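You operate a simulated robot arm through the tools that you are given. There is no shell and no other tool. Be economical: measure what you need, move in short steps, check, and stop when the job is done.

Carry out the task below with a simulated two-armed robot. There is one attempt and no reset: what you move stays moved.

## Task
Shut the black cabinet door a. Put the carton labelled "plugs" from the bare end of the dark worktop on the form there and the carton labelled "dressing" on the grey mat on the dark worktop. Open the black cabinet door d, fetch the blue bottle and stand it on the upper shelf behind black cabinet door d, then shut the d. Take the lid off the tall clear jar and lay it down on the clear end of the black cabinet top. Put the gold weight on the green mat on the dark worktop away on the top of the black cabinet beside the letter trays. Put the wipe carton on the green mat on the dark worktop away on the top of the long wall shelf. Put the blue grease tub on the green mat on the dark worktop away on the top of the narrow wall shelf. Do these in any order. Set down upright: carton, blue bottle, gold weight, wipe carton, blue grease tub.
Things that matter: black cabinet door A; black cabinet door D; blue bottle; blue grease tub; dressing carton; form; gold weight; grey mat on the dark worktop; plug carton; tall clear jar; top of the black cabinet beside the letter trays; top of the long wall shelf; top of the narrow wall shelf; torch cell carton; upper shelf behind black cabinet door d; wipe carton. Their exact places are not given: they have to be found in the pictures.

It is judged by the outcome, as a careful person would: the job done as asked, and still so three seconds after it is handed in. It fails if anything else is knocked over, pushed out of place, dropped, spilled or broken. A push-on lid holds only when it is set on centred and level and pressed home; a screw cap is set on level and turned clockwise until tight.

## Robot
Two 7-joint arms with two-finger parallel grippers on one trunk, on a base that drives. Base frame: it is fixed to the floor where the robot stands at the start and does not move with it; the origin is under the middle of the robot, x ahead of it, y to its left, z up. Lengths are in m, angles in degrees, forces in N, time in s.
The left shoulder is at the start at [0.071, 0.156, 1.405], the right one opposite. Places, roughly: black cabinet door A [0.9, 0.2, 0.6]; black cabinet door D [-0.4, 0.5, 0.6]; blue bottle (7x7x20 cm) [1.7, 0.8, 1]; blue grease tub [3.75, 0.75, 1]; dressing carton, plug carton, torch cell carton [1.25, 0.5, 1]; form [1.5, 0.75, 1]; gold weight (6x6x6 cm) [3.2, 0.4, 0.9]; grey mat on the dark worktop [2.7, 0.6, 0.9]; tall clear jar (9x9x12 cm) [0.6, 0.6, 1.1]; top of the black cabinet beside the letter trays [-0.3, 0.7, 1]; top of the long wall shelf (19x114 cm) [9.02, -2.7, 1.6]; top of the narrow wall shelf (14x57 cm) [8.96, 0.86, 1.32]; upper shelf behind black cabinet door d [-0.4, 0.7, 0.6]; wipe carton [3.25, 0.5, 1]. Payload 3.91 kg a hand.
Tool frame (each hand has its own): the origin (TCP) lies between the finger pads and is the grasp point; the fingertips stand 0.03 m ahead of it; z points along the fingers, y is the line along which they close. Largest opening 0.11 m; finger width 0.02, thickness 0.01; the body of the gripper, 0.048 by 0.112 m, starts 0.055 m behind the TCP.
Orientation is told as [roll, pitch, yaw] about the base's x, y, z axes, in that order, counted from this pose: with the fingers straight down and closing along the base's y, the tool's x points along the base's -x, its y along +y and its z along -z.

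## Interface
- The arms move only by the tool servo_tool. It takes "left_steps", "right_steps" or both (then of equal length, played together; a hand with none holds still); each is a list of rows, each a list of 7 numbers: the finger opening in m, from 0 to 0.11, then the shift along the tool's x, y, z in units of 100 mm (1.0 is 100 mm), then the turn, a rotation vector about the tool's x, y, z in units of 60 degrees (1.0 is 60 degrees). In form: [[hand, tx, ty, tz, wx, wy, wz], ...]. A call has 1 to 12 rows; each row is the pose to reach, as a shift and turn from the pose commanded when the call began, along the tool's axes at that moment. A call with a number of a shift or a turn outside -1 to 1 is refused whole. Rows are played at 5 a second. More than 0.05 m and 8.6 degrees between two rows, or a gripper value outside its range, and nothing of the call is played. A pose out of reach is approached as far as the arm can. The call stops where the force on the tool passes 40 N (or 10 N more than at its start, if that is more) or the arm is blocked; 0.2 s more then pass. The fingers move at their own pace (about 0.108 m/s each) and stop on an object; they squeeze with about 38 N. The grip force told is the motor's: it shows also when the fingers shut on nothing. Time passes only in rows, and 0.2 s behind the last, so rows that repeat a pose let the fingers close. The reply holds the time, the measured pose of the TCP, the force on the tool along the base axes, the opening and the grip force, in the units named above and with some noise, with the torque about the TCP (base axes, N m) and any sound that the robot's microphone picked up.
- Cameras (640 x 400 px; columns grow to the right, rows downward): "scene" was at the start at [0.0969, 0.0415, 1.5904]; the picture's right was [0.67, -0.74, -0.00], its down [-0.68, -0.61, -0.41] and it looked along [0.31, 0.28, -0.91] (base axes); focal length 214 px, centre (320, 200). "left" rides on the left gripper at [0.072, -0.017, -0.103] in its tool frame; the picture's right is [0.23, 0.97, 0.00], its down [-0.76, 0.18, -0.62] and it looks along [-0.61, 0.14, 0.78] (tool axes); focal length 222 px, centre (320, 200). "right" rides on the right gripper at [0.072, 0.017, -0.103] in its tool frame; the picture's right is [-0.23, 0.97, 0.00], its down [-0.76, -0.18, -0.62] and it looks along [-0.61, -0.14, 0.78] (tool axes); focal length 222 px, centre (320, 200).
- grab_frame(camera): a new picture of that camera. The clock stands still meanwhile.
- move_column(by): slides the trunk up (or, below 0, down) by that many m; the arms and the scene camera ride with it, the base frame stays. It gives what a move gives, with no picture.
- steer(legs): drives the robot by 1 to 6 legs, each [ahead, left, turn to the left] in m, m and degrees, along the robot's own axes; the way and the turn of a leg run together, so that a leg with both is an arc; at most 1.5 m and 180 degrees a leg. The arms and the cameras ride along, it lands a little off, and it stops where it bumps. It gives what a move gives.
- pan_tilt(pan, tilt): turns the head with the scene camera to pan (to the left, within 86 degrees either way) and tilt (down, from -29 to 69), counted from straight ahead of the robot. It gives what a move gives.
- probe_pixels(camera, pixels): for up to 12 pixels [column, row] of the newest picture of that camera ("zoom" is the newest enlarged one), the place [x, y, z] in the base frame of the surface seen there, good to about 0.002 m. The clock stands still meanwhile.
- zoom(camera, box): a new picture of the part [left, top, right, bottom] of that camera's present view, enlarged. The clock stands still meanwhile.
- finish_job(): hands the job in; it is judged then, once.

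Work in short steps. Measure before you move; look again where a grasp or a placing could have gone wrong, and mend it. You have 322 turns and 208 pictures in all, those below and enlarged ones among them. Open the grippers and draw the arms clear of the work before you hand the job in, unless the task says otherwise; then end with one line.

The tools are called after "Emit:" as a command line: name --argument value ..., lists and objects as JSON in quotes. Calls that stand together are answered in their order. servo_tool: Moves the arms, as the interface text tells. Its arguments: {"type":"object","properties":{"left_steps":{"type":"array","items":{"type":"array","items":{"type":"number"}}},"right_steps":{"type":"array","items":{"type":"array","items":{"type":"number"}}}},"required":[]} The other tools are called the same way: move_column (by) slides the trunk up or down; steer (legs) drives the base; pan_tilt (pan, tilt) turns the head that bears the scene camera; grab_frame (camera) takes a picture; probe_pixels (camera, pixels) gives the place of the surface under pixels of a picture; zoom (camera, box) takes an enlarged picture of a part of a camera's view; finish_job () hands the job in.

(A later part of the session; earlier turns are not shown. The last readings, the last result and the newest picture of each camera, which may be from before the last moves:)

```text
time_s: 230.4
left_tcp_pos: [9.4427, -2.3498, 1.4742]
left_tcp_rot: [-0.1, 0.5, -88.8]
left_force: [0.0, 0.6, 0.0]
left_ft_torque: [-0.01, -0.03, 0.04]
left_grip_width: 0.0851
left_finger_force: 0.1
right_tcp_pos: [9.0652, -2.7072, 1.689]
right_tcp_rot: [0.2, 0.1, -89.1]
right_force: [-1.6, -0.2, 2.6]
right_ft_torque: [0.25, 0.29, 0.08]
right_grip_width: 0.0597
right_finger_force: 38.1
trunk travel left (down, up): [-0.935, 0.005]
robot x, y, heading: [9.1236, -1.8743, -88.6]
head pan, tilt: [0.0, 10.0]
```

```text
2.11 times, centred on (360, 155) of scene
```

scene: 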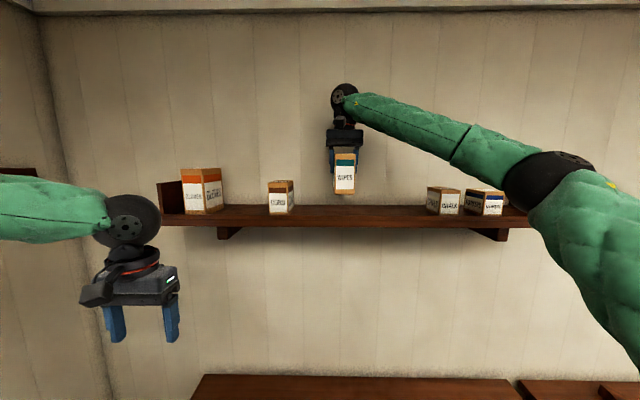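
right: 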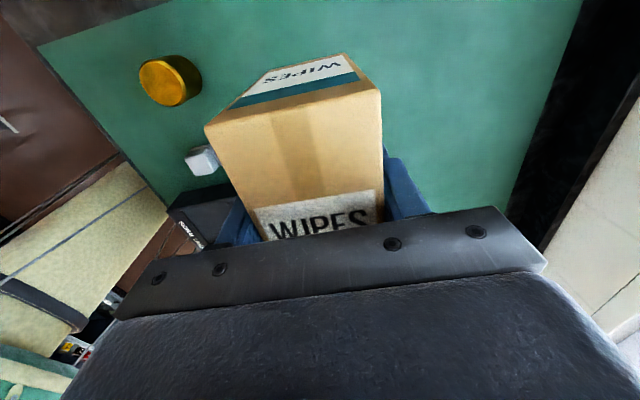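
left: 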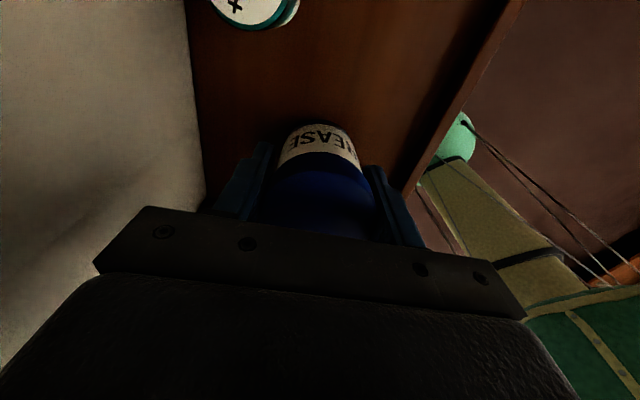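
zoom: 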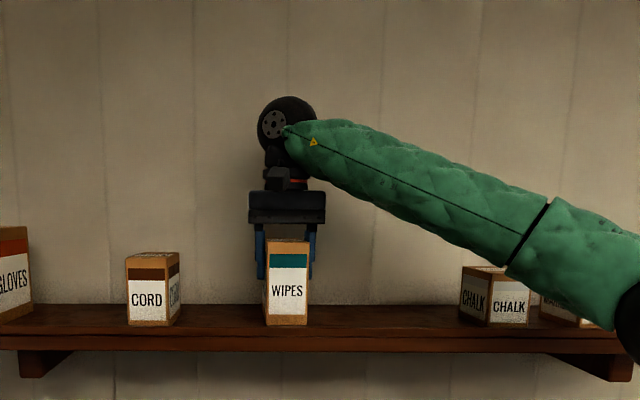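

Touching the shelf. Open and rise straight up.

Emit:
servo_tool --right_steps '[[0.09, 0, 0, 0, 0, 0, 0], [0.09, 0, 0, 0, 0, 0, 0], [0.09, 0, 0, -0.2, 0, 0, 0], [0.09, 0, 0, -0.5, 0, 0, 0], [0.09, 0, 0, -0.8, 0, 0, 0], [0.09, 0, 0, -1, 0, 0, 0]]'

Emit:
grab_frame --camera "scene"

```text
time_s: 231.8
left_tcp_pos: [9.4429, -2.3492, 1.4719]
left_tcp_rot: [-0.2, 0.4, -88.8]
left_force: [0.2, 0.9, 1.3]
left_ft_torque: [0.01, -0.03, -0.02]
left_grip_width: 0.0849
left_finger_force: 0.0
right_tcp_pos: [9.0654, -2.7067, 1.7902]
right_tcp_rot: [0.4, 0.2, -89.0]
right_force: [-0.1, -0.1, -0.4]
right_ft_torque: [-0.02, -0.01, 0.03]
right_grip_width: 0.0901
right_finger_force: 0.0
trunk travel left (down, up): [-0.935, 0.005]
robot x, y, heading: [9.1182, -1.877, -88.8]
head pan, tilt: [0.0, 10.0]
```

```text
123 pictures are left
```

scene: 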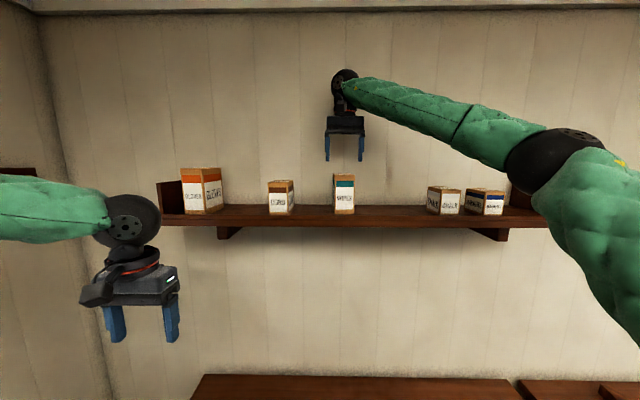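

Wipes stand on the long shelf. Back off, turn around and drive back toward the green mat; lower the right hand meanwhile.

Emit:
steer --legs '[[-1.2, -0.5, 0], [0, 0, -91], [1.5, 0, 0], [1.5, 0, 0], [1.5, 0, 0]]'

Emit:
servo_tool --right_steps '[[0.11, 0.3, 0, 0.35, 0, 0, 0], [0.11, 0.6, 0, 0.7, 0, 0, 0], [0.11, 1, 0, 1, 0, 0, 0]]'

Emit:
servo_tool --right_steps '[[0.11, 0, 0, 0.35, 0, 0, 0], [0.11, 0, 0, 0.7, 0, 0, 0], [0.11, 0, 0, 1, 0, 0, 0]]'

Emit:
servo_tool --right_steps '[[0.11, 0, 0, 0.35, 0, 0, 0], [0.11, 0, 0, 0.7, 0, 0, 0], [0.11, 0, 0, 1, 0, 0, 0]]'

Emit:
grab_frame --camera "scene"

```text
time_s: 263.3
left_tcp_pos: [3.6235, -1.1327, 1.4723]
left_tcp_rot: [-0.1, 0.3, -177.9]
left_force: [0.3, 0.6, -0.9]
left_ft_torque: [0.01, 0.01, 0.02]
left_grip_width: 0.0849
left_finger_force: 0.0
right_tcp_pos: [3.2616, -0.7584, 1.7896]
right_tcp_rot: [0.3, 0.2, -178.4]
right_force: [0.7, -0.8, 0.0]
right_ft_torque: [-0.01, 0.03, 0.02]
right_grip_width: 0.09
right_finger_force: 0.0
trunk travel left (down, up): [-0.935, 0.005]
robot x, y, heading: [4.0916, -0.8079, -178.1]
head pan, tilt: [0.0, 10.0]
```

```text
time_s: 264.1
left_tcp_pos: [3.6216, -1.1334, 1.474]
left_tcp_rot: [-0.1, 0.4, -178.0]
left_force: [-0.1, -0.3, -0.9]
left_ft_torque: [0.04, -0.04, 0.02]
left_grip_width: 0.0848
left_finger_force: 0.0
right_tcp_pos: [3.3629, -0.7551, 1.691]
right_tcp_rot: [0.2, 0.2, -178.3]
right_force: [0.1, 0.3, 0.7]
right_ft_torque: [-0.01, 0.01, 0.0]
right_grip_width: 0.1101
right_finger_force: 0.0
trunk travel left (down, up): [-0.935, 0.005]
robot x, y, heading: [4.0889, -0.8059, -178.1]
head pan, tilt: [0.0, 10.0]
```

```text
time_s: 264.9
left_tcp_pos: [3.6226, -1.1318, 1.473]
left_tcp_rot: [-0.1, 0.4, -178.0]
left_force: [0.8, 0.1, -0.2]
left_ft_torque: [0.03, 0.0, 0.01]
left_grip_width: 0.0851
left_finger_force: 0.0
right_tcp_pos: [3.3612, -0.7554, 1.5893]
right_tcp_rot: [0.3, 0.2, -178.4]
right_force: [0.5, 0.3, -0.3]
right_ft_torque: [-0.01, -0.01, 0.01]
right_grip_width: 0.1101
right_finger_force: 0.0
trunk travel left (down, up): [-0.935, 0.005]
robot x, y, heading: [4.0892, -0.8054, -178.1]
head pan, tilt: [0.0, 10.0]
```

```text
time_s: 265.7
left_tcp_pos: [3.6226, -1.1322, 1.4731]
left_tcp_rot: [-0.1, 0.5, -178.0]
left_force: [0.3, -0.4, 0.0]
left_ft_torque: [-0.01, 0.01, -0.01]
left_grip_width: 0.0849
left_finger_force: 0.0
right_tcp_pos: [3.3623, -0.7557, 1.4906]
right_tcp_rot: [0.2, 0.2, -178.3]
right_force: [-0.3, 0.1, -0.2]
right_ft_torque: [0.02, -0.01, -0.02]
right_grip_width: 0.11
right_finger_force: 0.1
trunk travel left (down, up): [-0.935, 0.005]
robot x, y, heading: [4.0871, -0.801, -178.1]
head pan, tilt: [0.0, 10.0]
```

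```text
122 pictures are left
```

scene: 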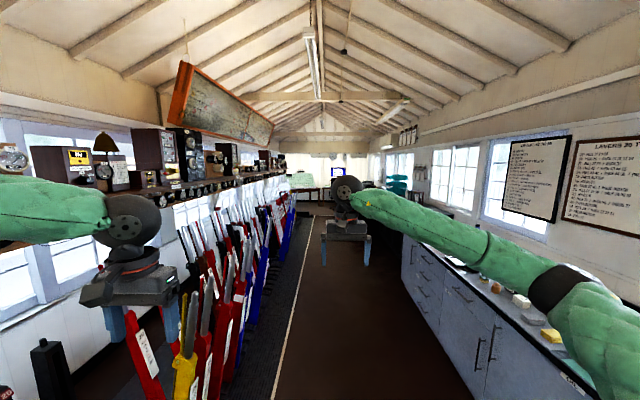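

I turn to face the worktop and align the left hand with the gold weight.

Emit:
steer --legs '[[0, 0, -91.9], [0, 0.58, 0], [0.55, 0, 0]]'

Emit:
move_column --by -0.33

Emit:
grab_frame --camera "left"

```text
time_s: 275.6
left_tcp_pos: [3.1783, 0.2054, 1.4736]
left_tcp_rot: [-0.1, 0.3, 90.5]
left_force: [0.1, -1.2, -0.5]
left_ft_torque: [-0.04, -0.01, -0.03]
left_grip_width: 0.0853
left_finger_force: 0.1
right_tcp_pos: [3.5602, 0.4556, 1.4918]
right_tcp_rot: [0.2, 0.2, 90.4]
right_force: [0.5, -0.5, -0.2]
right_ft_torque: [0.03, 0.03, 0.0]
right_grip_width: 0.1098
right_finger_force: 0.1
trunk travel left (down, up): [-0.935, 0.005]
robot x, y, heading: [3.4942, -0.2698, 90.4]
head pan, tilt: [0.0, 10.0]
```

```text
time_s: 278.9
left_tcp_pos: [3.1774, 0.2053, 1.1423]
left_tcp_rot: [0.0, 0.4, 90.7]
left_force: [-0.2, -1.1, -0.3]
left_ft_torque: [-0.04, 0.02, -0.02]
left_grip_width: 0.085
left_finger_force: 0.0
right_tcp_pos: [3.5602, 0.4565, 1.1606]
right_tcp_rot: [0.2, 0.2, 90.4]
right_force: [0.3, 0.7, 0.2]
right_ft_torque: [0.02, -0.01, -0.03]
right_grip_width: 0.1098
right_finger_force: 0.0
trunk travel left (down, up): [-0.605, 0.335]
robot x, y, heading: [3.4947, -0.2732, 90.5]
head pan, tilt: [0.0, 10.0]
```

```text
121 pictures are left
```

left: 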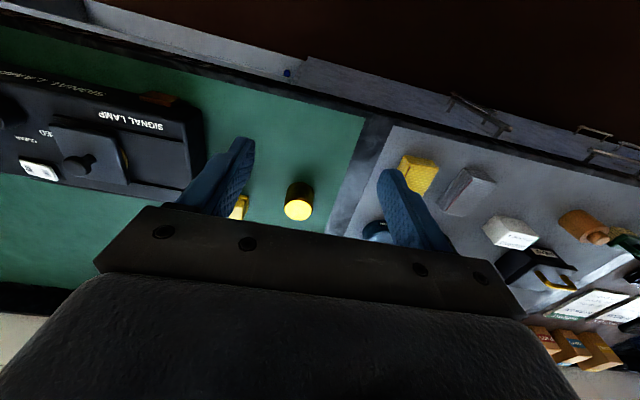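

Probe the weight.

Emit:
probe_pixels --camera "left" --pixels '[[286, 205], [312, 207], [299, 198], [299, 217], [299, 207], [237, 208]]'

```text
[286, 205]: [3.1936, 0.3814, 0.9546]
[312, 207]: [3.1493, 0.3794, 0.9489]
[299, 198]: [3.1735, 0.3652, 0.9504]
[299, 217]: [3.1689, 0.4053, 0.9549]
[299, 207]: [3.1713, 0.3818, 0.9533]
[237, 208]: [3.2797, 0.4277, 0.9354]
```

Drive ahead 0.178, then descend on the weight.

Emit:
steer --legs '[[0.178, 0.003, 0]]'

Emit:
servo_tool --left_steps '[[0.1, 0, 0, 0.35, 0, 0, 0], [0.1, 0, 0, 0.7, 0, 0, 0], [0.1, 0, 0, 1, 0, 0, 0]]'

Emit:
grab_frame --camera "left"

```text
time_s: 280.3
left_tcp_pos: [3.1706, 0.3822, 1.1422]
left_tcp_rot: [-0.3, 0.5, 90.9]
left_force: [-0.5, -0.2, 0.4]
left_ft_torque: [0.02, -0.05, -0.01]
left_grip_width: 0.0851
left_finger_force: 0.0
right_tcp_pos: [3.5521, 0.6346, 1.1594]
right_tcp_rot: [0.3, 0.3, 90.6]
right_force: [1.2, 0.1, -0.7]
right_ft_torque: [-0.02, -0.03, -0.01]
right_grip_width: 0.1098
right_finger_force: 0.0
trunk travel left (down, up): [-0.605, 0.335]
robot x, y, heading: [3.4874, -0.0916, 90.7]
head pan, tilt: [0.0, 10.0]
```

```text
time_s: 281.1
left_tcp_pos: [3.1723, 0.3787, 1.0418]
left_tcp_rot: [-0.1, 0.4, 91.0]
left_force: [-0.6, -0.2, 0.2]
left_ft_torque: [-0.01, 0.0, -0.02]
left_grip_width: 0.1
left_finger_force: 0.0
right_tcp_pos: [3.5513, 0.6328, 1.1601]
right_tcp_rot: [0.2, 0.2, 90.6]
right_force: [0.2, -0.1, 0.1]
right_ft_torque: [0.0, -0.01, 0.0]
right_grip_width: 0.1099
right_finger_force: 0.1
trunk travel left (down, up): [-0.605, 0.335]
robot x, y, heading: [3.4866, -0.0927, 90.7]
head pan, tilt: [0.0, 10.0]
```

```text
120 pictures are left
```

left: 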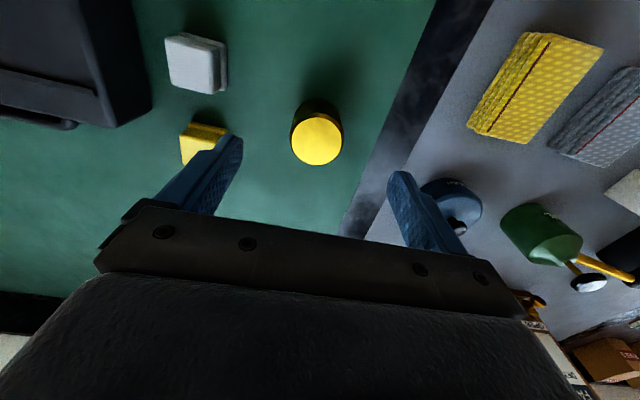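

Descend 10 cm and close on the weight, then lift.

Emit:
servo_tool --left_steps '[[0.085, -0.05, 0, 0.35, 0, 0, 0], [0.085, -0.05, 0, 0.7, 0, 0, 0], [0.085, -0.05, 0, 1, 0, 0, 0], [0.03, -0.05, 0, 1, 0, 0, 0], [0.03, -0.05, 0, 1, 0, 0, 0], [0.03, -0.05, 0, 1, 0, 0, 0], [0.03, -0.05, 0, 0.7, 0, 0, 0], [0.03, -0.05, 0, 0.3, 0, 0, 0]]'

Emit:
servo_tool --left_steps '[[0.03, 0, 0, -0.4, 0, 0, 0], [0.03, 0, 0, -0.7, 0, 0, 0], [0.03, 0, 0, -1, 0, 0, 0]]'

Emit:
grab_frame --camera "left"

```text
time_s: 282.9
left_tcp_pos: [3.1717, 0.3828, 1.012]
left_tcp_rot: [-0.1, 0.4, 90.8]
left_force: [-0.4, -0.9, -3.8]
left_ft_torque: [0.0, 0.02, 0.02]
left_grip_width: 0.0507
left_finger_force: 38.2
right_tcp_pos: [3.5523, 0.6328, 1.16]
right_tcp_rot: [0.4, 0.2, 90.6]
right_force: [0.4, -0.5, 1.0]
right_ft_torque: [0.01, 0.0, -0.03]
right_grip_width: 0.1103
right_finger_force: 0.0
trunk travel left (down, up): [-0.605, 0.335]
robot x, y, heading: [3.4898, -0.0876, 90.8]
head pan, tilt: [0.0, 10.0]
```

```text
time_s: 283.7
left_tcp_pos: [3.172, 0.3842, 1.1135]
left_tcp_rot: [-0.2, 0.3, 90.9]
left_force: [-0.2, -0.5, -2.1]
left_ft_torque: [0.0, 0.02, 0.02]
left_grip_width: 0.0507
left_finger_force: 38.7
right_tcp_pos: [3.5519, 0.6329, 1.1608]
right_tcp_rot: [0.3, 0.2, 90.7]
right_force: [0.4, -1.1, 0.4]
right_ft_torque: [0.04, -0.02, -0.01]
right_grip_width: 0.1097
right_finger_force: 0.0
trunk travel left (down, up): [-0.605, 0.335]
robot x, y, heading: [3.4899, -0.0938, 90.6]
head pan, tilt: [0.0, 10.0]
```

```text
119 pictures are left
```

left: 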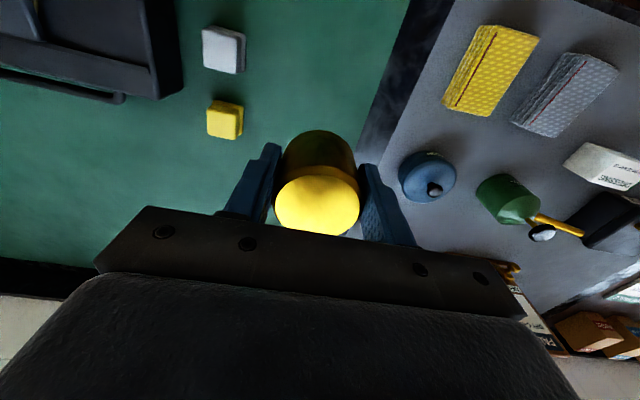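

Weight held (bottom 4.2 cm below TCP). Back off, drive left along the aisle toward the bottle, and pitch the right hand to near-horizontal.

Emit:
steer --legs '[[-0.45, 0, -0.7], [0, 0.95, 0], [0, 0.93, 0]]'

Emit:
servo_tool --right_steps '[[0.11, 0, 0, 0, 0, -0.14, 0], [0.11, 0, 0, 0, 0, -0.28, 0], [0.11, 0, 0, 0, 0, -0.42, 0], [0.11, 0, 0, 0, 0, -0.56, 0], [0.11, 0, 0, 0, 0, -0.7, 0], [0.11, 0, 0, 0, 0, -0.84, 0], [0.11, 0, 0, 0, 0, -0.98, 0]]'

Emit:
servo_tool --right_steps '[[0.11, 0, 0, 0.3, 0, -0.13, 0], [0.11, 0, 0, 0.6, 0, -0.26, 0], [0.11, 0, 0, 1, 0, -0.26, 0]]'

Emit:
pan_tilt --pan 0 --tilt 30

Emit:
grab_frame --camera "scene"

Emit:
grab_frame --camera "right"

```text
time_s: 295.6
left_tcp_pos: [1.2872, -0.0706, 1.1115]
left_tcp_rot: [-0.1, 0.4, 90.5]
left_force: [0.1, 0.0, -2.9]
left_ft_torque: [-0.03, -0.04, 0.0]
left_grip_width: 0.0506
left_finger_force: 38.6
right_tcp_pos: [1.6698, 0.1759, 1.1591]
right_tcp_rot: [0.3, 0.2, 90.2]
right_force: [0.6, 0.3, 0.3]
right_ft_torque: [0.02, 0.02, 0.01]
right_grip_width: 0.1099
right_finger_force: 0.0
trunk travel left (down, up): [-0.605, 0.335]
robot x, y, heading: [1.6036, -0.5486, 90.2]
head pan, tilt: [0.0, 10.0]
```

```text
time_s: 297.1
left_tcp_pos: [1.2888, -0.0701, 1.1131]
left_tcp_rot: [-0.1, 0.4, 90.6]
left_force: [0.7, 0.3, -2.7]
left_ft_torque: [-0.01, 0.0, -0.02]
left_grip_width: 0.0508
left_finger_force: 37.8
right_tcp_pos: [1.6709, 0.1764, 1.159]
right_tcp_rot: [0.5, -58.8, 89.9]
right_force: [0.6, -0.1, -0.8]
right_ft_torque: [-0.02, -0.01, 0.03]
right_grip_width: 0.1101
right_finger_force: 0.1
trunk travel left (down, up): [-0.605, 0.335]
robot x, y, heading: [1.6017, -0.5497, 90.6]
head pan, tilt: [0.0, 10.0]
```

```text
time_s: 297.9
left_tcp_pos: [1.2881, -0.0698, 1.1118]
left_tcp_rot: [-0.2, 0.4, 90.6]
left_force: [-0.2, -0.1, -4.3]
left_ft_torque: [-0.02, 0.02, -0.02]
left_grip_width: 0.0504
left_finger_force: 38.2
right_tcp_pos: [1.6688, 0.262, 1.1092]
right_tcp_rot: [0.9, -74.2, 89.5]
right_force: [-0.5, 0.4, -0.5]
right_ft_torque: [-0.02, -0.01, -0.01]
right_grip_width: 0.1103
right_finger_force: 0.1
trunk travel left (down, up): [-0.605, 0.335]
robot x, y, heading: [1.6056, -0.548, 90.7]
head pan, tilt: [0.0, 10.0]
```

```text
time_s: 298.8
left_tcp_pos: [1.2879, -0.07, 1.113]
left_tcp_rot: [-0.1, 0.3, 90.4]
left_force: [-0.1, -0.2, -3.0]
left_ft_torque: [-0.01, 0.04, 0.01]
left_grip_width: 0.0508
left_finger_force: 37.6
right_tcp_pos: [1.6698, 0.2614, 1.1081]
right_tcp_rot: [1.1, -74.2, 89.2]
right_force: [0.1, -0.7, -0.8]
right_ft_torque: [0.01, 0.0, -0.02]
right_grip_width: 0.1099
right_finger_force: 0.0
trunk travel left (down, up): [-0.605, 0.335]
robot x, y, heading: [1.6042, -0.5539, 90.4]
head pan, tilt: [0.0, 30.0]
```

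```text
118 pictures are left
```

scene: 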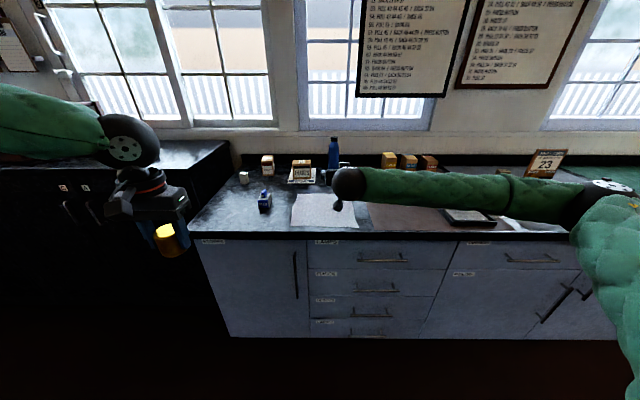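

```text
117 pictures are left
```

right: 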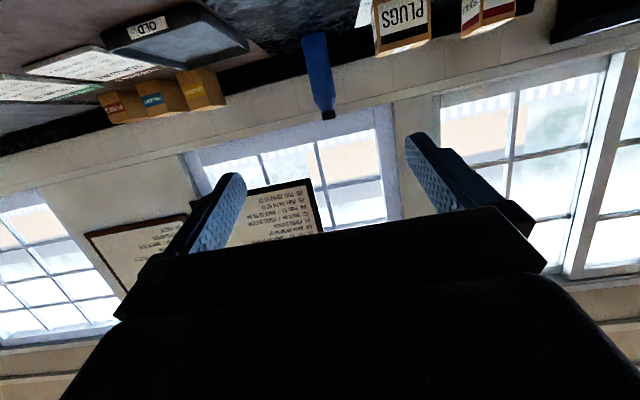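

Probe the bottle in the scene and right views.

Emit:
zoom --camera "scene" --box '[270, 120, 400, 201]'

Emit:
probe_pixels --camera "right" --pixels '[[304, 45], [327, 42], [315, 45], [312, 80], [322, 108], [330, 118], [320, 60]]'

```text
4.92 times, centred on (335, 160) of scene
```

zoom: 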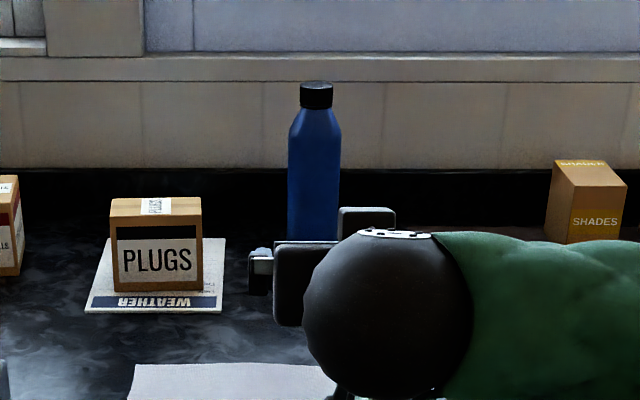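

```text
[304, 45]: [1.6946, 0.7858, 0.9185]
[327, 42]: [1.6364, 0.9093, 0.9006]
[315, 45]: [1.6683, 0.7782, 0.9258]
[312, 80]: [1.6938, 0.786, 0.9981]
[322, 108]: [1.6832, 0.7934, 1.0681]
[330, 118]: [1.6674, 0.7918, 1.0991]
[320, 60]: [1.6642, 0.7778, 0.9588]
```

Bottle axis ≈(1.665,0.808), straight body to z≈1.05. Drive ahead 0.40, column down 6 cm, look.

Emit:
steer --legs '[[0.4, 0, 0]]'

Emit:
move_column --by -0.06

Emit:
grab_frame --camera "right"

```text
time_s: 301.3
left_tcp_pos: [1.2852, 0.3299, 1.1109]
left_tcp_rot: [-0.1, 0.5, 90.5]
left_force: [0.0, 0.3, -3.2]
left_ft_torque: [-0.01, -0.02, -0.01]
left_grip_width: 0.0504
left_finger_force: 38.0
right_tcp_pos: [1.6659, 0.6627, 1.1086]
right_tcp_rot: [1.1, -74.1, 89.2]
right_force: [0.1, -0.1, 0.4]
right_ft_torque: [0.01, 0.0, -0.04]
right_grip_width: 0.1099
right_finger_force: 0.1
trunk travel left (down, up): [-0.605, 0.335]
robot x, y, heading: [1.6041, -0.148, 90.6]
head pan, tilt: [0.0, 30.0]
```

```text
time_s: 302.3
left_tcp_pos: [1.2849, 0.3287, 1.0521]
left_tcp_rot: [-0.2, 0.5, 90.6]
left_force: [0.4, -0.4, -3.7]
left_ft_torque: [-0.05, -0.01, 0.03]
left_grip_width: 0.0508
left_finger_force: 37.8
right_tcp_pos: [1.6661, 0.6606, 1.0503]
right_tcp_rot: [1.2, -74.3, 89.2]
right_force: [-0.2, 0.1, 0.3]
right_ft_torque: [0.01, 0.02, 0.02]
right_grip_width: 0.1101
right_finger_force: 0.1
trunk travel left (down, up): [-0.545, 0.395]
robot x, y, heading: [1.5964, -0.1529, 90.5]
head pan, tilt: [0.0, 30.0]
```

```text
115 pictures are left
```

right: 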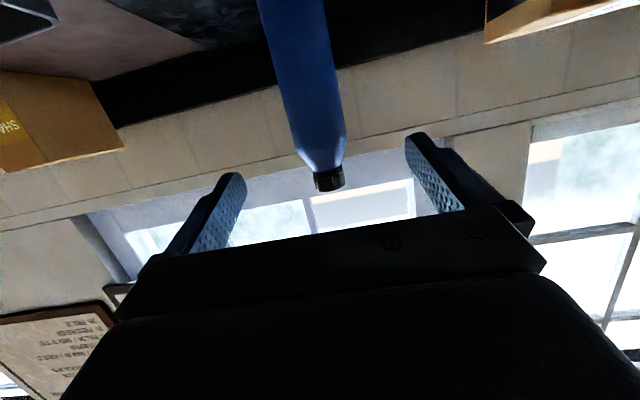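

Bottle is centred between the fingers. Advance 14.5 cm along the tool and grip.

Emit:
servo_tool --right_steps '[[0.11, 0, 0, 0.35, 0, 0, 0], [0.11, 0, 0, 0.7, 0, 0, 0], [0.11, 0, 0, 1, 0, 0, 0]]'

Emit:
grab_frame --camera "right"

```text
time_s: 303.1
left_tcp_pos: [1.2862, 0.3285, 1.0518]
left_tcp_rot: [-0.1, 0.4, 90.5]
left_force: [-0.4, -0.3, -2.5]
left_ft_torque: [-0.01, 0.01, 0.01]
left_grip_width: 0.0507
left_finger_force: 37.6
right_tcp_pos: [1.6673, 0.7573, 1.0181]
right_tcp_rot: [1.2, -74.1, 89.1]
right_force: [0.1, 0.2, 0.0]
right_ft_torque: [0.03, -0.02, 0.0]
right_grip_width: 0.1099
right_finger_force: 0.0
trunk travel left (down, up): [-0.545, 0.395]
robot x, y, heading: [1.5977, -0.1517, 90.2]
head pan, tilt: [0.0, 30.0]
```

```text
114 pictures are left
```

right: 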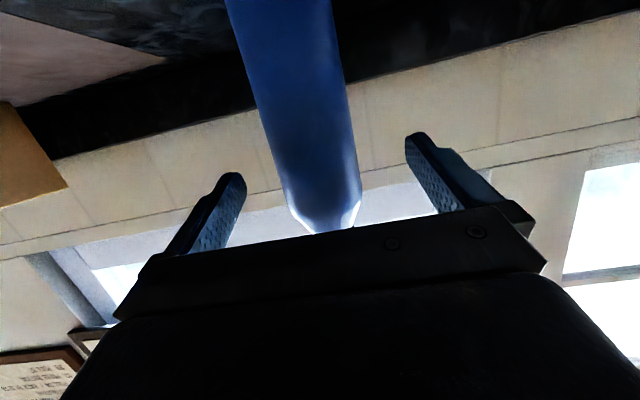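

Advance 4 cm more, close, and lift 8 cm (tool −x is up).

Emit:
servo_tool --right_steps '[[0.11, 0, 0, 0.22, 0, 0, 0], [0.11, 0, 0, 0.42, 0, 0, 0], [0.06, 0, 0, 0.42, 0, 0, 0], [0.04, 0, 0, 0.42, 0, 0, 0], [0.04, 0, 0, 0.42, 0, 0, 0]]'

Emit:
servo_tool --right_steps '[[0.04, -0.1, 0, -0.03, 0, 0, 0], [0.04, -0.4, 0, -0.11, 0, 0, 0], [0.04, -0.8, 0, -0.22, 0, 0, 0]]'

Emit:
grab_frame --camera "scene"

```text
time_s: 304.3
left_tcp_pos: [1.2849, 0.3276, 1.0514]
left_tcp_rot: [-0.1, 0.5, 90.4]
left_force: [0.7, 0.0, -2.7]
left_ft_torque: [-0.03, 0.0, 0.02]
left_grip_width: 0.0508
left_finger_force: 37.8
right_tcp_pos: [1.6676, 0.7975, 1.0098]
right_tcp_rot: [1.1, -74.2, 89.2]
right_force: [1.6, 1.4, 2.9]
right_ft_torque: [0.13, -0.07, -0.09]
right_grip_width: 0.0606
right_finger_force: 38.1
trunk travel left (down, up): [-0.545, 0.395]
robot x, y, heading: [1.5996, -0.1494, 90.5]
head pan, tilt: [0.0, 30.0]
```

```text
time_s: 305.1
left_tcp_pos: [1.2856, 0.329, 1.0525]
left_tcp_rot: [-0.2, 0.4, 90.5]
left_force: [-0.1, -0.4, -2.5]
left_ft_torque: [-0.04, 0.0, -0.02]
left_grip_width: 0.0507
left_finger_force: 38.2
right_tcp_pos: [1.666, 0.7981, 1.0947]
right_tcp_rot: [1.1, -74.2, 89.2]
right_force: [0.9, 0.3, -3.9]
right_ft_torque: [0.0, 0.01, 0.0]
right_grip_width: 0.0603
right_finger_force: 38.2
trunk travel left (down, up): [-0.545, 0.395]
robot x, y, heading: [1.5984, -0.1493, 90.4]
head pan, tilt: [0.0, 30.0]
```

```text
113 pictures are left
```

scene: 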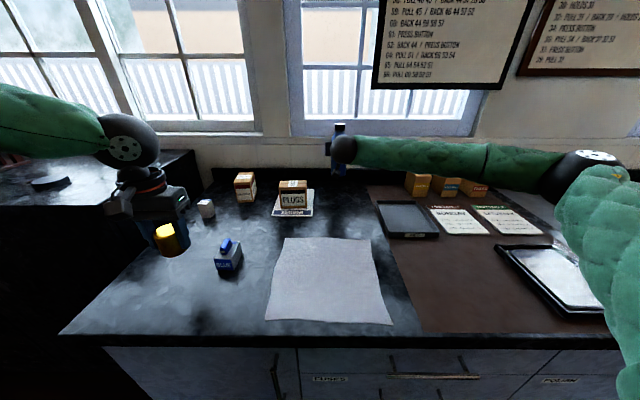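

Bottle held (bottom 0.111 below TCP). Back off and drive to the black cabinet's D door; column up 0.2.

Emit:
steer --legs '[[-0.6, 0, -0.4], [0, 1.0, 0], [0, 0.9, 0]]'

Emit:
move_column --by 0.2

Emit:
pan_tilt --pan 5 --tilt 35

Emit:
grab_frame --camera "scene"

```text
time_s: 317.6
left_tcp_pos: [-0.5995, -0.2271, 1.0517]
left_tcp_rot: [-0.1, 0.4, 89.1]
left_force: [0.4, 0.1, -2.9]
left_ft_torque: [0.02, -0.05, 0.02]
left_grip_width: 0.0508
left_finger_force: 38.4
right_tcp_pos: [-0.2074, 0.2321, 1.0935]
right_tcp_rot: [1.0, -74.1, 87.8]
right_force: [0.1, -0.1, -3.5]
right_ft_torque: [-0.04, 0.02, -0.02]
right_grip_width: 0.0606
right_finger_force: 38.2
trunk travel left (down, up): [-0.545, 0.395]
robot x, y, heading: [-0.296, -0.7171, 89.1]
head pan, tilt: [0.0, 30.0]
```

```text
time_s: 319.7
left_tcp_pos: [-0.5999, -0.2271, 1.2521]
left_tcp_rot: [-0.2, 0.3, 89.1]
left_force: [0.7, 0.1, -3.1]
left_ft_torque: [-0.07, -0.01, -0.02]
left_grip_width: 0.0503
left_finger_force: 38.1
right_tcp_pos: [-0.2061, 0.2347, 1.2931]
right_tcp_rot: [1.1, -74.0, 87.7]
right_force: [0.6, -0.4, -3.8]
right_ft_torque: [-0.02, 0.02, 0.0]
right_grip_width: 0.0604
right_finger_force: 37.9
trunk travel left (down, up): [-0.745, 0.195]
robot x, y, heading: [-0.2974, -0.7153, 89.0]
head pan, tilt: [0.0, 30.0]
```

```text
time_s: 320.4
left_tcp_pos: [-0.6007, -0.2267, 1.2514]
left_tcp_rot: [-0.1, 0.4, 89.1]
left_force: [1.0, -0.8, -2.2]
left_ft_torque: [-0.03, 0.01, -0.03]
left_grip_width: 0.0506
left_finger_force: 38.6
right_tcp_pos: [-0.2075, 0.2321, 1.2929]
right_tcp_rot: [1.0, -74.0, 87.8]
right_force: [0.7, -1.3, -3.7]
right_ft_torque: [-0.03, -0.01, 0.02]
right_grip_width: 0.0607
right_finger_force: 38.2
trunk travel left (down, up): [-0.745, 0.195]
robot x, y, heading: [-0.298, -0.713, 89.1]
head pan, tilt: [5.0, 35.0]
```

```text
112 pictures are left
```

scene: 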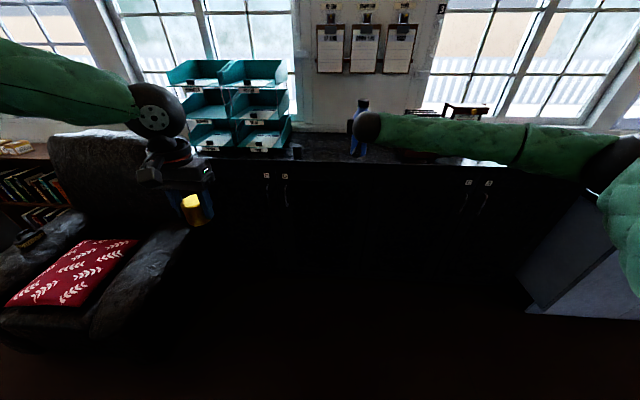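

Zoom on the left pair of handles/labels and probe.

Emit:
zoom --camera "scene" --box '[180, 60, 400, 220]'

Emit:
probe_pixels --camera "scene" --pixels '[[267, 176], [285, 177], [286, 190], [267, 188], [228, 148], [272, 148], [330, 145], [310, 155], [195, 158], [215, 165], [490, 168], [340, 163]]'

```text
2.50 times, centred on (290, 140) of scene
```

zoom: 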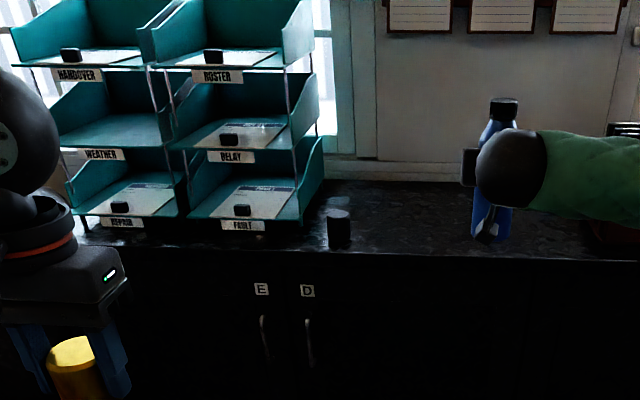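

```text
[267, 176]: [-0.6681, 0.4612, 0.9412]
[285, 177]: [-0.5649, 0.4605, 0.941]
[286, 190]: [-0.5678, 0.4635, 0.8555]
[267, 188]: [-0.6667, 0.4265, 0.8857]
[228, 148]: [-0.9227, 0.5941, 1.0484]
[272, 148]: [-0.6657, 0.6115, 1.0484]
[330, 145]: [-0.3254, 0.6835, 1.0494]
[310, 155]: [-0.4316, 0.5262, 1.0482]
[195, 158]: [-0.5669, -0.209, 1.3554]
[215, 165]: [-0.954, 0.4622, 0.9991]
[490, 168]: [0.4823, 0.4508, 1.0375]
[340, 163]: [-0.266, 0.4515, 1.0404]
```

D's label/handle are at x≈−0.565, so D is hinged at its right (x≈−0.1). First the weight: extend the left arm and pull the bottle arm back.

Emit:
servo_tool --left_steps '[[0.03, -0.35, 0, 0, 0, 0, 0], [0.03, -0.7, 0, 0, 0, 0, 0], [0.03, -1, 0, 0, 0, 0, 0]]' --right_steps '[[0.04, 0.095, 0, -0.337, 0, 0, 0], [0.04, 0.19, 0, -0.674, 0, 0, 0], [0.04, 0.27, 0, -0.963, 0, 0, 0]]'

Emit:
servo_tool --left_steps '[[0.03, -0.35, 0, 0, 0, 0, 0], [0.03, -0.7, 0, 0, 0, 0, 0], [0.03, -1, 0, 0, 0, 0, 0]]' --right_steps '[[0.04, 0.095, 0, -0.337, 0, 0, 0], [0.04, 0.19, 0, -0.674, 0, 0, 0], [0.04, 0.27, 0, -0.963, 0, 0, 0]]'

Emit:
servo_tool --left_steps '[[0.03, -0.35, 0, 0, 0, 0, 0], [0.03, -0.7, 0, 0, 0, 0, 0], [0.03, -1, 0, 0, 0, 0, 0]]' --right_steps '[[0.04, 0.095, 0, -0.337, 0, 0, 0], [0.04, 0.19, 0, -0.674, 0, 0, 0], [0.04, 0.27, 0, -0.963, 0, 0, 0]]'

Emit:
steer --legs '[[0, -0.27, 0.9], [0.48, 0, 0]]'

Emit:
grab_frame --camera "scene"

Emit:
grab_frame --camera "left"

```text
time_s: 321.2
left_tcp_pos: [-0.5993, -0.1265, 1.2507]
left_tcp_rot: [0.0, 0.4, 89.2]
left_force: [0.2, -0.4, -2.5]
left_ft_torque: [-0.05, -0.02, 0.0]
left_grip_width: 0.0505
left_finger_force: 38.6
right_tcp_pos: [-0.2104, 0.1328, 1.2931]
right_tcp_rot: [1.1, -74.2, 87.8]
right_force: [-0.6, -0.9, -4.0]
right_ft_torque: [-0.04, 0.0, -0.03]
right_grip_width: 0.0607
right_finger_force: 37.6
trunk travel left (down, up): [-0.745, 0.195]
robot x, y, heading: [-0.296, -0.7179, 89.0]
head pan, tilt: [5.0, 35.0]
```

```text
time_s: 322.0
left_tcp_pos: [-0.5971, -0.027, 1.2524]
left_tcp_rot: [-0.1, 0.5, 89.2]
left_force: [1.1, -0.1, -3.2]
left_ft_torque: [-0.04, 0.02, 0.01]
left_grip_width: 0.0506
left_finger_force: 37.9
right_tcp_pos: [-0.2117, 0.0337, 1.2928]
right_tcp_rot: [1.2, -74.1, 87.8]
right_force: [0.3, 0.5, -3.7]
right_ft_torque: [-0.02, -0.02, 0.0]
right_grip_width: 0.0607
right_finger_force: 38.1
trunk travel left (down, up): [-0.745, 0.195]
robot x, y, heading: [-0.2939, -0.7169, 89.1]
head pan, tilt: [5.0, 35.0]
```

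```text
time_s: 322.8
left_tcp_pos: [-0.595, 0.0739, 1.2504]
left_tcp_rot: [0.0, 0.6, 89.1]
left_force: [-0.1, 0.5, -2.7]
left_ft_torque: [-0.02, -0.01, 0.01]
left_grip_width: 0.0507
left_finger_force: 37.8
right_tcp_pos: [-0.2136, -0.0663, 1.2924]
right_tcp_rot: [1.1, -74.1, 87.8]
right_force: [0.3, 0.0, -4.7]
right_ft_torque: [-0.08, -0.02, 0.01]
right_grip_width: 0.0604
right_finger_force: 37.9
trunk travel left (down, up): [-0.745, 0.195]
robot x, y, heading: [-0.2968, -0.7146, 89.1]
head pan, tilt: [5.0, 35.0]
```

```text
time_s: 327.2
left_tcp_pos: [-0.3223, 0.5546, 1.2514]
left_tcp_rot: [-0.1, 0.3, 89.6]
left_force: [0.2, 1.0, -2.2]
left_ft_torque: [-0.03, -0.04, -0.01]
left_grip_width: 0.0507
left_finger_force: 38.1
right_tcp_pos: [0.0596, 0.4191, 1.2923]
right_tcp_rot: [1.1, -74.1, 88.3]
right_force: [0.5, 1.1, -4.3]
right_ft_torque: [-0.03, 0.02, 0.0]
right_grip_width: 0.0605
right_finger_force: 37.8
trunk travel left (down, up): [-0.745, 0.195]
robot x, y, heading: [-0.0154, -0.23, 89.4]
head pan, tilt: [5.0, 35.0]
```

```text
110 pictures are left
```

scene: 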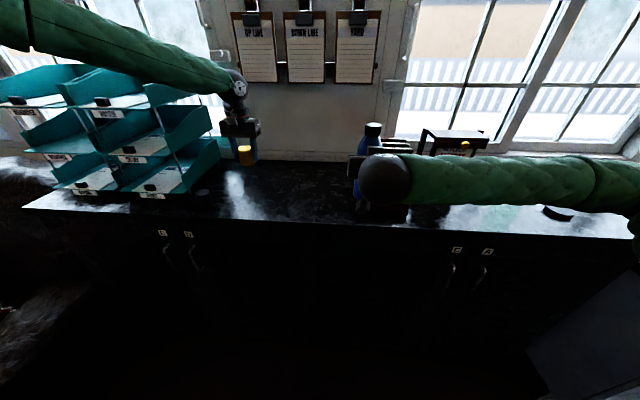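

```text
109 pictures are left
```

left: 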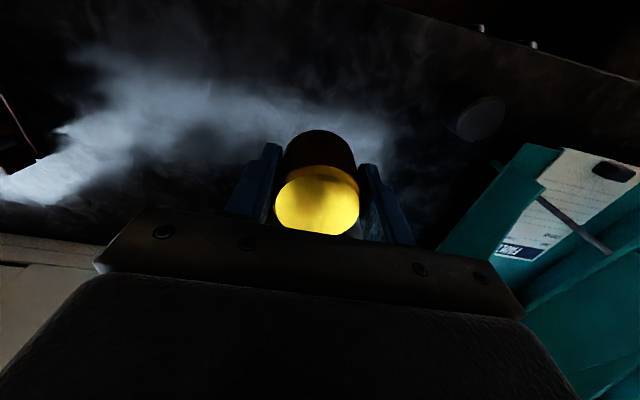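

Free surface below. Move in 8.5 cm and lower the weight.

Emit:
servo_tool --left_steps '[[0.03, -0.35, 0, 0.15, 0, 0, 0], [0.03, -0.7, 0, 0.4, 0, 0, 0], [0.03, -0.85, 0, 0.8, 0, 0, 0]]'

Emit:
servo_tool --left_steps '[[0.03, 0, 0, 0.35, 0, 0, 0], [0.03, 0, 0, 0.6, 0, 0, 0], [0.03, 0, 0, 0.75, 0, 0, 0], [0.03, 0, 0, 0.78, 0, 0, 0], [0.03, 0, 0, 0.8, 0, 0, 0]]'

```text
time_s: 328.0
left_tcp_pos: [-0.3234, 0.6393, 1.1698]
left_tcp_rot: [-0.2, 0.5, 89.6]
left_force: [0.4, 1.0, -3.3]
left_ft_torque: [-0.03, -0.03, 0.0]
left_grip_width: 0.0505
left_finger_force: 37.9
right_tcp_pos: [0.0587, 0.4206, 1.2926]
right_tcp_rot: [0.9, -74.1, 88.4]
right_force: [0.6, 0.0, -3.8]
right_ft_torque: [-0.01, -0.02, -0.02]
right_grip_width: 0.0605
right_finger_force: 37.7
trunk travel left (down, up): [-0.745, 0.195]
robot x, y, heading: [-0.0162, -0.2329, 89.5]
head pan, tilt: [5.0, 35.0]
```

```text
time_s: 329.2
left_tcp_pos: [-0.3208, 0.6388, 1.0909]
left_tcp_rot: [-0.1, 0.3, 89.6]
left_force: [-2.0, 1.7, 13.4]
left_ft_torque: [-0.19, 0.22, -0.03]
left_grip_width: 0.0505
left_finger_force: 37.8
right_tcp_pos: [0.061, 0.4173, 1.2932]
right_tcp_rot: [1.2, -74.2, 88.2]
right_force: [0.4, 0.4, -5.2]
right_ft_torque: [-0.06, -0.01, 0.0]
right_grip_width: 0.0607
right_finger_force: 38.3
trunk travel left (down, up): [-0.745, 0.195]
robot x, y, heading: [-0.0216, -0.2316, 89.6]
head pan, tilt: [5.0, 35.0]
```

Contact at 13 N. Open, then rise.

Emit:
servo_tool --left_steps '[[0.03, 0, 0, -0.01, 0, 0, 0], [0.08, 0, 0, -0.01, 0, 0, 0], [0.08, 0, 0, -0.01, 0, 0, 0], [0.08, 0, 0, -0.3, 0, 0, 0], [0.08, 0, 0, -0.65, 0, 0, 0], [0.08, 0, 0, -1, 0, 0, 0]]'

Emit:
steer --legs '[[-0.4, 0, 0]]'

Emit:
grab_frame --camera "scene"

```text
time_s: 330.6
left_tcp_pos: [-0.3197, 0.6402, 1.1926]
left_tcp_rot: [0.0, 0.4, 89.5]
left_force: [-1.1, 0.6, 0.2]
left_ft_torque: [0.02, 0.01, -0.01]
left_grip_width: 0.0802
left_finger_force: 0.2
right_tcp_pos: [0.0604, 0.419, 1.2927]
right_tcp_rot: [1.2, -74.2, 88.1]
right_force: [-0.7, -0.2, -4.1]
right_ft_torque: [-0.04, -0.01, -0.01]
right_grip_width: 0.0606
right_finger_force: 38.1
trunk travel left (down, up): [-0.745, 0.195]
robot x, y, heading: [-0.0165, -0.2267, 89.5]
head pan, tilt: [5.0, 35.0]
```

```text
time_s: 333.1
left_tcp_pos: [-0.3262, 0.244, 1.1901]
left_tcp_rot: [-0.1, 0.4, 89.7]
left_force: [0.7, 0.3, 0.5]
left_ft_torque: [0.0, 0.0, 0.04]
left_grip_width: 0.0799
left_finger_force: 0.0
right_tcp_pos: [0.0558, 0.0235, 1.2926]
right_tcp_rot: [1.0, -74.1, 88.6]
right_force: [0.0, 0.1, -4.3]
right_ft_torque: [-0.06, -0.04, -0.03]
right_grip_width: 0.0604
right_finger_force: 37.8
trunk travel left (down, up): [-0.745, 0.195]
robot x, y, heading: [-0.0212, -0.6253, 89.5]
head pan, tilt: [5.0, 35.0]
```

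```text
108 pictures are left
```

scene: 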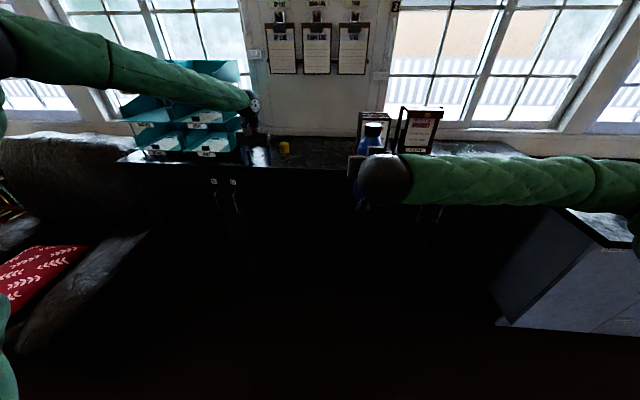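

Weight is on the cabinet top. Since D hinges on the right, I'll swap: set the bottle on the cabinet top, take it with the left hand, and open D with the right. First pitch and retract the left hand.

Emit:
servo_tool --left_steps '[[0.08, 0.14, 0, -0.07, 0, -0.14, 0], [0.08, 0.28, 0, -0.14, 0, -0.28, 0], [0.08, 0.42, 0, -0.21, 0, -0.42, 0], [0.08, 0.56, 0, -0.28, 0, -0.56, 0], [0.1, 0.7, 0, -0.35, 0, -0.7, 0], [0.11, 0.84, 0, -0.42, 0, -0.84, 0], [0.11, 1, 0, -0.5, 0, -0.98, 0]]'

Emit:
servo_tool --left_steps '[[0.11, 0.17, 0, -0.29, 0, -0.13, 0], [0.11, 0.34, 0, -0.57, 0, -0.26, 0], [0.11, 0.51, 0, -0.85, 0, -0.26, 0]]'

Emit:
steer --legs '[[0.52, 0.08, 0]]'

Emit:
grab_frame --camera "scene"

```text
time_s: 334.7
left_tcp_pos: [-0.3278, 0.1435, 1.243]
left_tcp_rot: [-0.5, -58.6, 90.2]
left_force: [0.3, 0.4, 0.7]
left_ft_torque: [-0.04, 0.0, 0.0]
left_grip_width: 0.1103
left_finger_force: 0.1
right_tcp_pos: [0.054, 0.023, 1.2931]
right_tcp_rot: [0.9, -74.2, 88.8]
right_force: [-0.8, 0.2, -3.7]
right_ft_torque: [-0.05, 0.0, -0.03]
right_grip_width: 0.0604
right_finger_force: 37.9
trunk travel left (down, up): [-0.745, 0.195]
robot x, y, heading: [-0.0184, -0.6271, 89.6]
head pan, tilt: [5.0, 35.0]
```

```text
time_s: 335.5
left_tcp_pos: [-0.3239, 0.0435, 1.2458]
left_tcp_rot: [-0.3, -74.1, 90.0]
left_force: [0.5, 0.4, 0.2]
left_ft_torque: [-0.03, -0.02, 0.02]
left_grip_width: 0.11
left_finger_force: 0.1
right_tcp_pos: [0.0568, 0.0233, 1.293]
right_tcp_rot: [1.3, -74.2, 88.3]
right_force: [0.6, -0.6, -4.3]
right_ft_torque: [-0.06, 0.02, 0.01]
right_grip_width: 0.0606
right_finger_force: 37.7
trunk travel left (down, up): [-0.745, 0.195]
robot x, y, heading: [-0.0177, -0.6245, 89.6]
head pan, tilt: [5.0, 35.0]
```

```text
time_s: 338.5
left_tcp_pos: [-0.3924, 0.5663, 1.2446]
left_tcp_rot: [-0.3, -74.0, 89.4]
left_force: [0.0, 0.1, -0.5]
left_ft_torque: [0.0, 0.0, -0.01]
left_grip_width: 0.1102
left_finger_force: 0.1
right_tcp_pos: [-0.01, 0.5396, 1.2922]
right_tcp_rot: [1.2, -74.1, 87.8]
right_force: [-0.3, 0.9, -4.1]
right_ft_torque: [-0.01, 0.02, 0.01]
right_grip_width: 0.0607
right_finger_force: 37.8
trunk travel left (down, up): [-0.745, 0.195]
robot x, y, heading: [-0.0915, -0.1079, 88.6]
head pan, tilt: [5.0, 35.0]
```

```text
107 pictures are left
```

scene: 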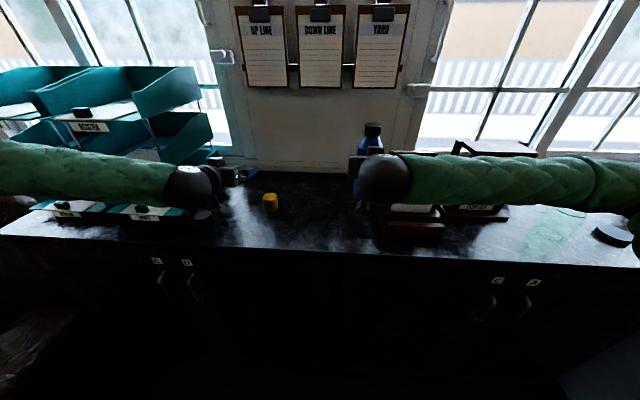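

Check the nearest notice stand foot relative to the bottle.

Emit:
zoom --camera "scene" --box '[220, 100, 520, 270]'

Emit:
probe_pixels --camera "zoom" --pixels '[[350, 265], [355, 250], [370, 285], [480, 285], [360, 235], [250, 230], [105, 215], [330, 220], [325, 100]]'

```text
2.13 times, centred on (370, 185) of scene
```

zoom: 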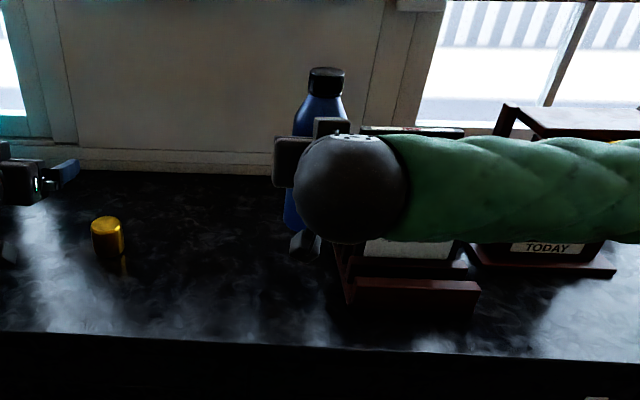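

```text
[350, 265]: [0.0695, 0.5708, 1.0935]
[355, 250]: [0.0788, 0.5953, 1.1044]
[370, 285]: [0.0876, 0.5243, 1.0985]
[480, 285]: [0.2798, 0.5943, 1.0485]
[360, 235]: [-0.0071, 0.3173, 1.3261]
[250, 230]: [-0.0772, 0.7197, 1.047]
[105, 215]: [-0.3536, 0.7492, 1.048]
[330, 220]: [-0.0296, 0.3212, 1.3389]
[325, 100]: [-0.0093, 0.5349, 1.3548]
```

Stand foot begins at x≈0.065. Shift the bottle 10 cm left while lowering, then set it down.

Emit:
servo_tool --right_steps '[[0.04, 0, 0.35, 0, 0, 0, 0], [0.04, 0.1, 0.7, 0.03, 0, 0, 0], [0.04, 0.3, 1, 0.08, 0, 0, 0], [0.04, 0.55, 1, 0.15, 0, 0, 0]]'

Emit:
servo_tool --right_steps '[[0.04, 0.3, 0, 0.08, 0, 0, 0], [0.04, 0.55, 0, 0.15, 0, 0, 0], [0.04, 0.66, 0, 0.18, 0, 0, 0], [0.04, 0.7, 0, 0.19, 0, 0, 0], [0.04, 0.73, 0, 0.2, 0, 0, 0]]'

```text
time_s: 339.5
left_tcp_pos: [-0.391, 0.5665, 1.2445]
left_tcp_rot: [-0.3, -73.9, 89.3]
left_force: [0.3, 0.3, 0.5]
left_ft_torque: [0.01, 0.03, 0.01]
left_grip_width: 0.11
left_finger_force: 0.1
right_tcp_pos: [-0.1083, 0.542, 1.2389]
right_tcp_rot: [1.2, -74.2, 87.6]
right_force: [0.4, -0.1, -4.7]
right_ft_torque: [-0.02, 0.03, 0.02]
right_grip_width: 0.0607
right_finger_force: 38.0
trunk travel left (down, up): [-0.745, 0.195]
robot x, y, heading: [-0.0938, -0.11, 89.0]
head pan, tilt: [5.0, 35.0]
```

```text
time_s: 340.7
left_tcp_pos: [-0.3915, 0.5663, 1.2436]
left_tcp_rot: [-0.4, -74.0, 89.6]
left_force: [-0.2, -0.9, -1.1]
left_ft_torque: [-0.02, 0.04, -0.01]
left_grip_width: 0.11
left_finger_force: 0.0
right_tcp_pos: [-0.1114, 0.5405, 1.1619]
right_tcp_rot: [1.0, -74.2, 87.9]
right_force: [0.7, -0.6, -3.9]
right_ft_torque: [-0.04, 0.02, -0.03]
right_grip_width: 0.0607
right_finger_force: 38.0
trunk travel left (down, up): [-0.745, 0.195]
robot x, y, heading: [-0.094, -0.1085, 89.0]
head pan, tilt: [5.0, 35.0]
```

A few mm more to contact.

Emit:
servo_tool --right_steps '[[0.04, 0.01, 0, 0.003, 0, 0, 0], [0.04, 0.02, 0, 0.006, 0, 0, 0], [0.04, 0.03, 0, 0.008, 0, 0, 0]]'

```text
time_s: 341.5
left_tcp_pos: [-0.3918, 0.5654, 1.2444]
left_tcp_rot: [-0.4, -74.0, 89.4]
left_force: [-0.4, 0.2, 0.4]
left_ft_torque: [0.0, -0.01, -0.01]
left_grip_width: 0.1099
left_finger_force: 0.1
right_tcp_pos: [-0.1116, 0.5412, 1.1599]
right_tcp_rot: [1.3, -74.3, 87.5]
right_force: [1.3, 5.9, 14.5]
right_ft_torque: [0.6, -0.53, 0.19]
right_grip_width: 0.0607
right_finger_force: 38.6
trunk travel left (down, up): [-0.745, 0.195]
robot x, y, heading: [-0.0935, -0.1136, 88.8]
head pan, tilt: [5.0, 35.0]
```

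Contact. Open wide and withdraw straight back along the tool.

Emit:
servo_tool --right_steps '[[0.05, -0.01, 0, 0, 0, 0, 0], [0.11, -0.01, 0, 0, 0, 0, 0], [0.11, -0.01, 0, 0, 0, 0, 0], [0.11, -0.01, 0, -0.3, 0, 0, 0], [0.11, -0.01, 0, -0.65, 0, 0, 0], [0.11, -0.01, 0, -1, 0, 0, 0]]'

Emit:
grab_frame --camera "scene"

```text
time_s: 342.9
left_tcp_pos: [-0.3925, 0.5648, 1.2435]
left_tcp_rot: [-0.4, -74.0, 89.7]
left_force: [0.6, 0.0, -0.2]
left_ft_torque: [0.03, -0.04, -0.02]
left_grip_width: 0.1099
left_finger_force: 0.0
right_tcp_pos: [-0.1133, 0.444, 1.1868]
right_tcp_rot: [1.0, -74.3, 87.9]
right_force: [0.1, -0.4, 0.0]
right_ft_torque: [0.03, 0.0, -0.02]
right_grip_width: 0.11
right_finger_force: 0.0
trunk travel left (down, up): [-0.745, 0.195]
robot x, y, heading: [-0.0989, -0.1086, 88.9]
head pan, tilt: [5.0, 35.0]
```

```text
105 pictures are left
```

scene: 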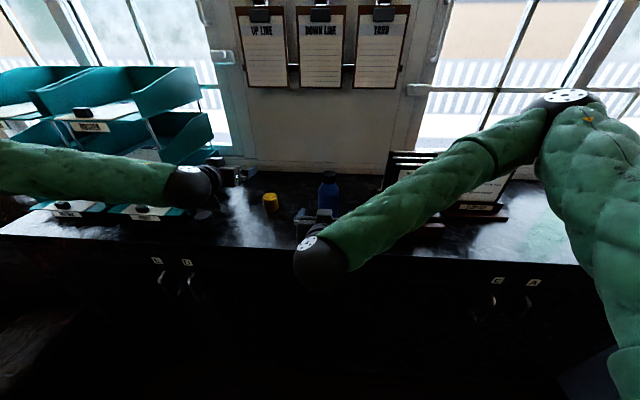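

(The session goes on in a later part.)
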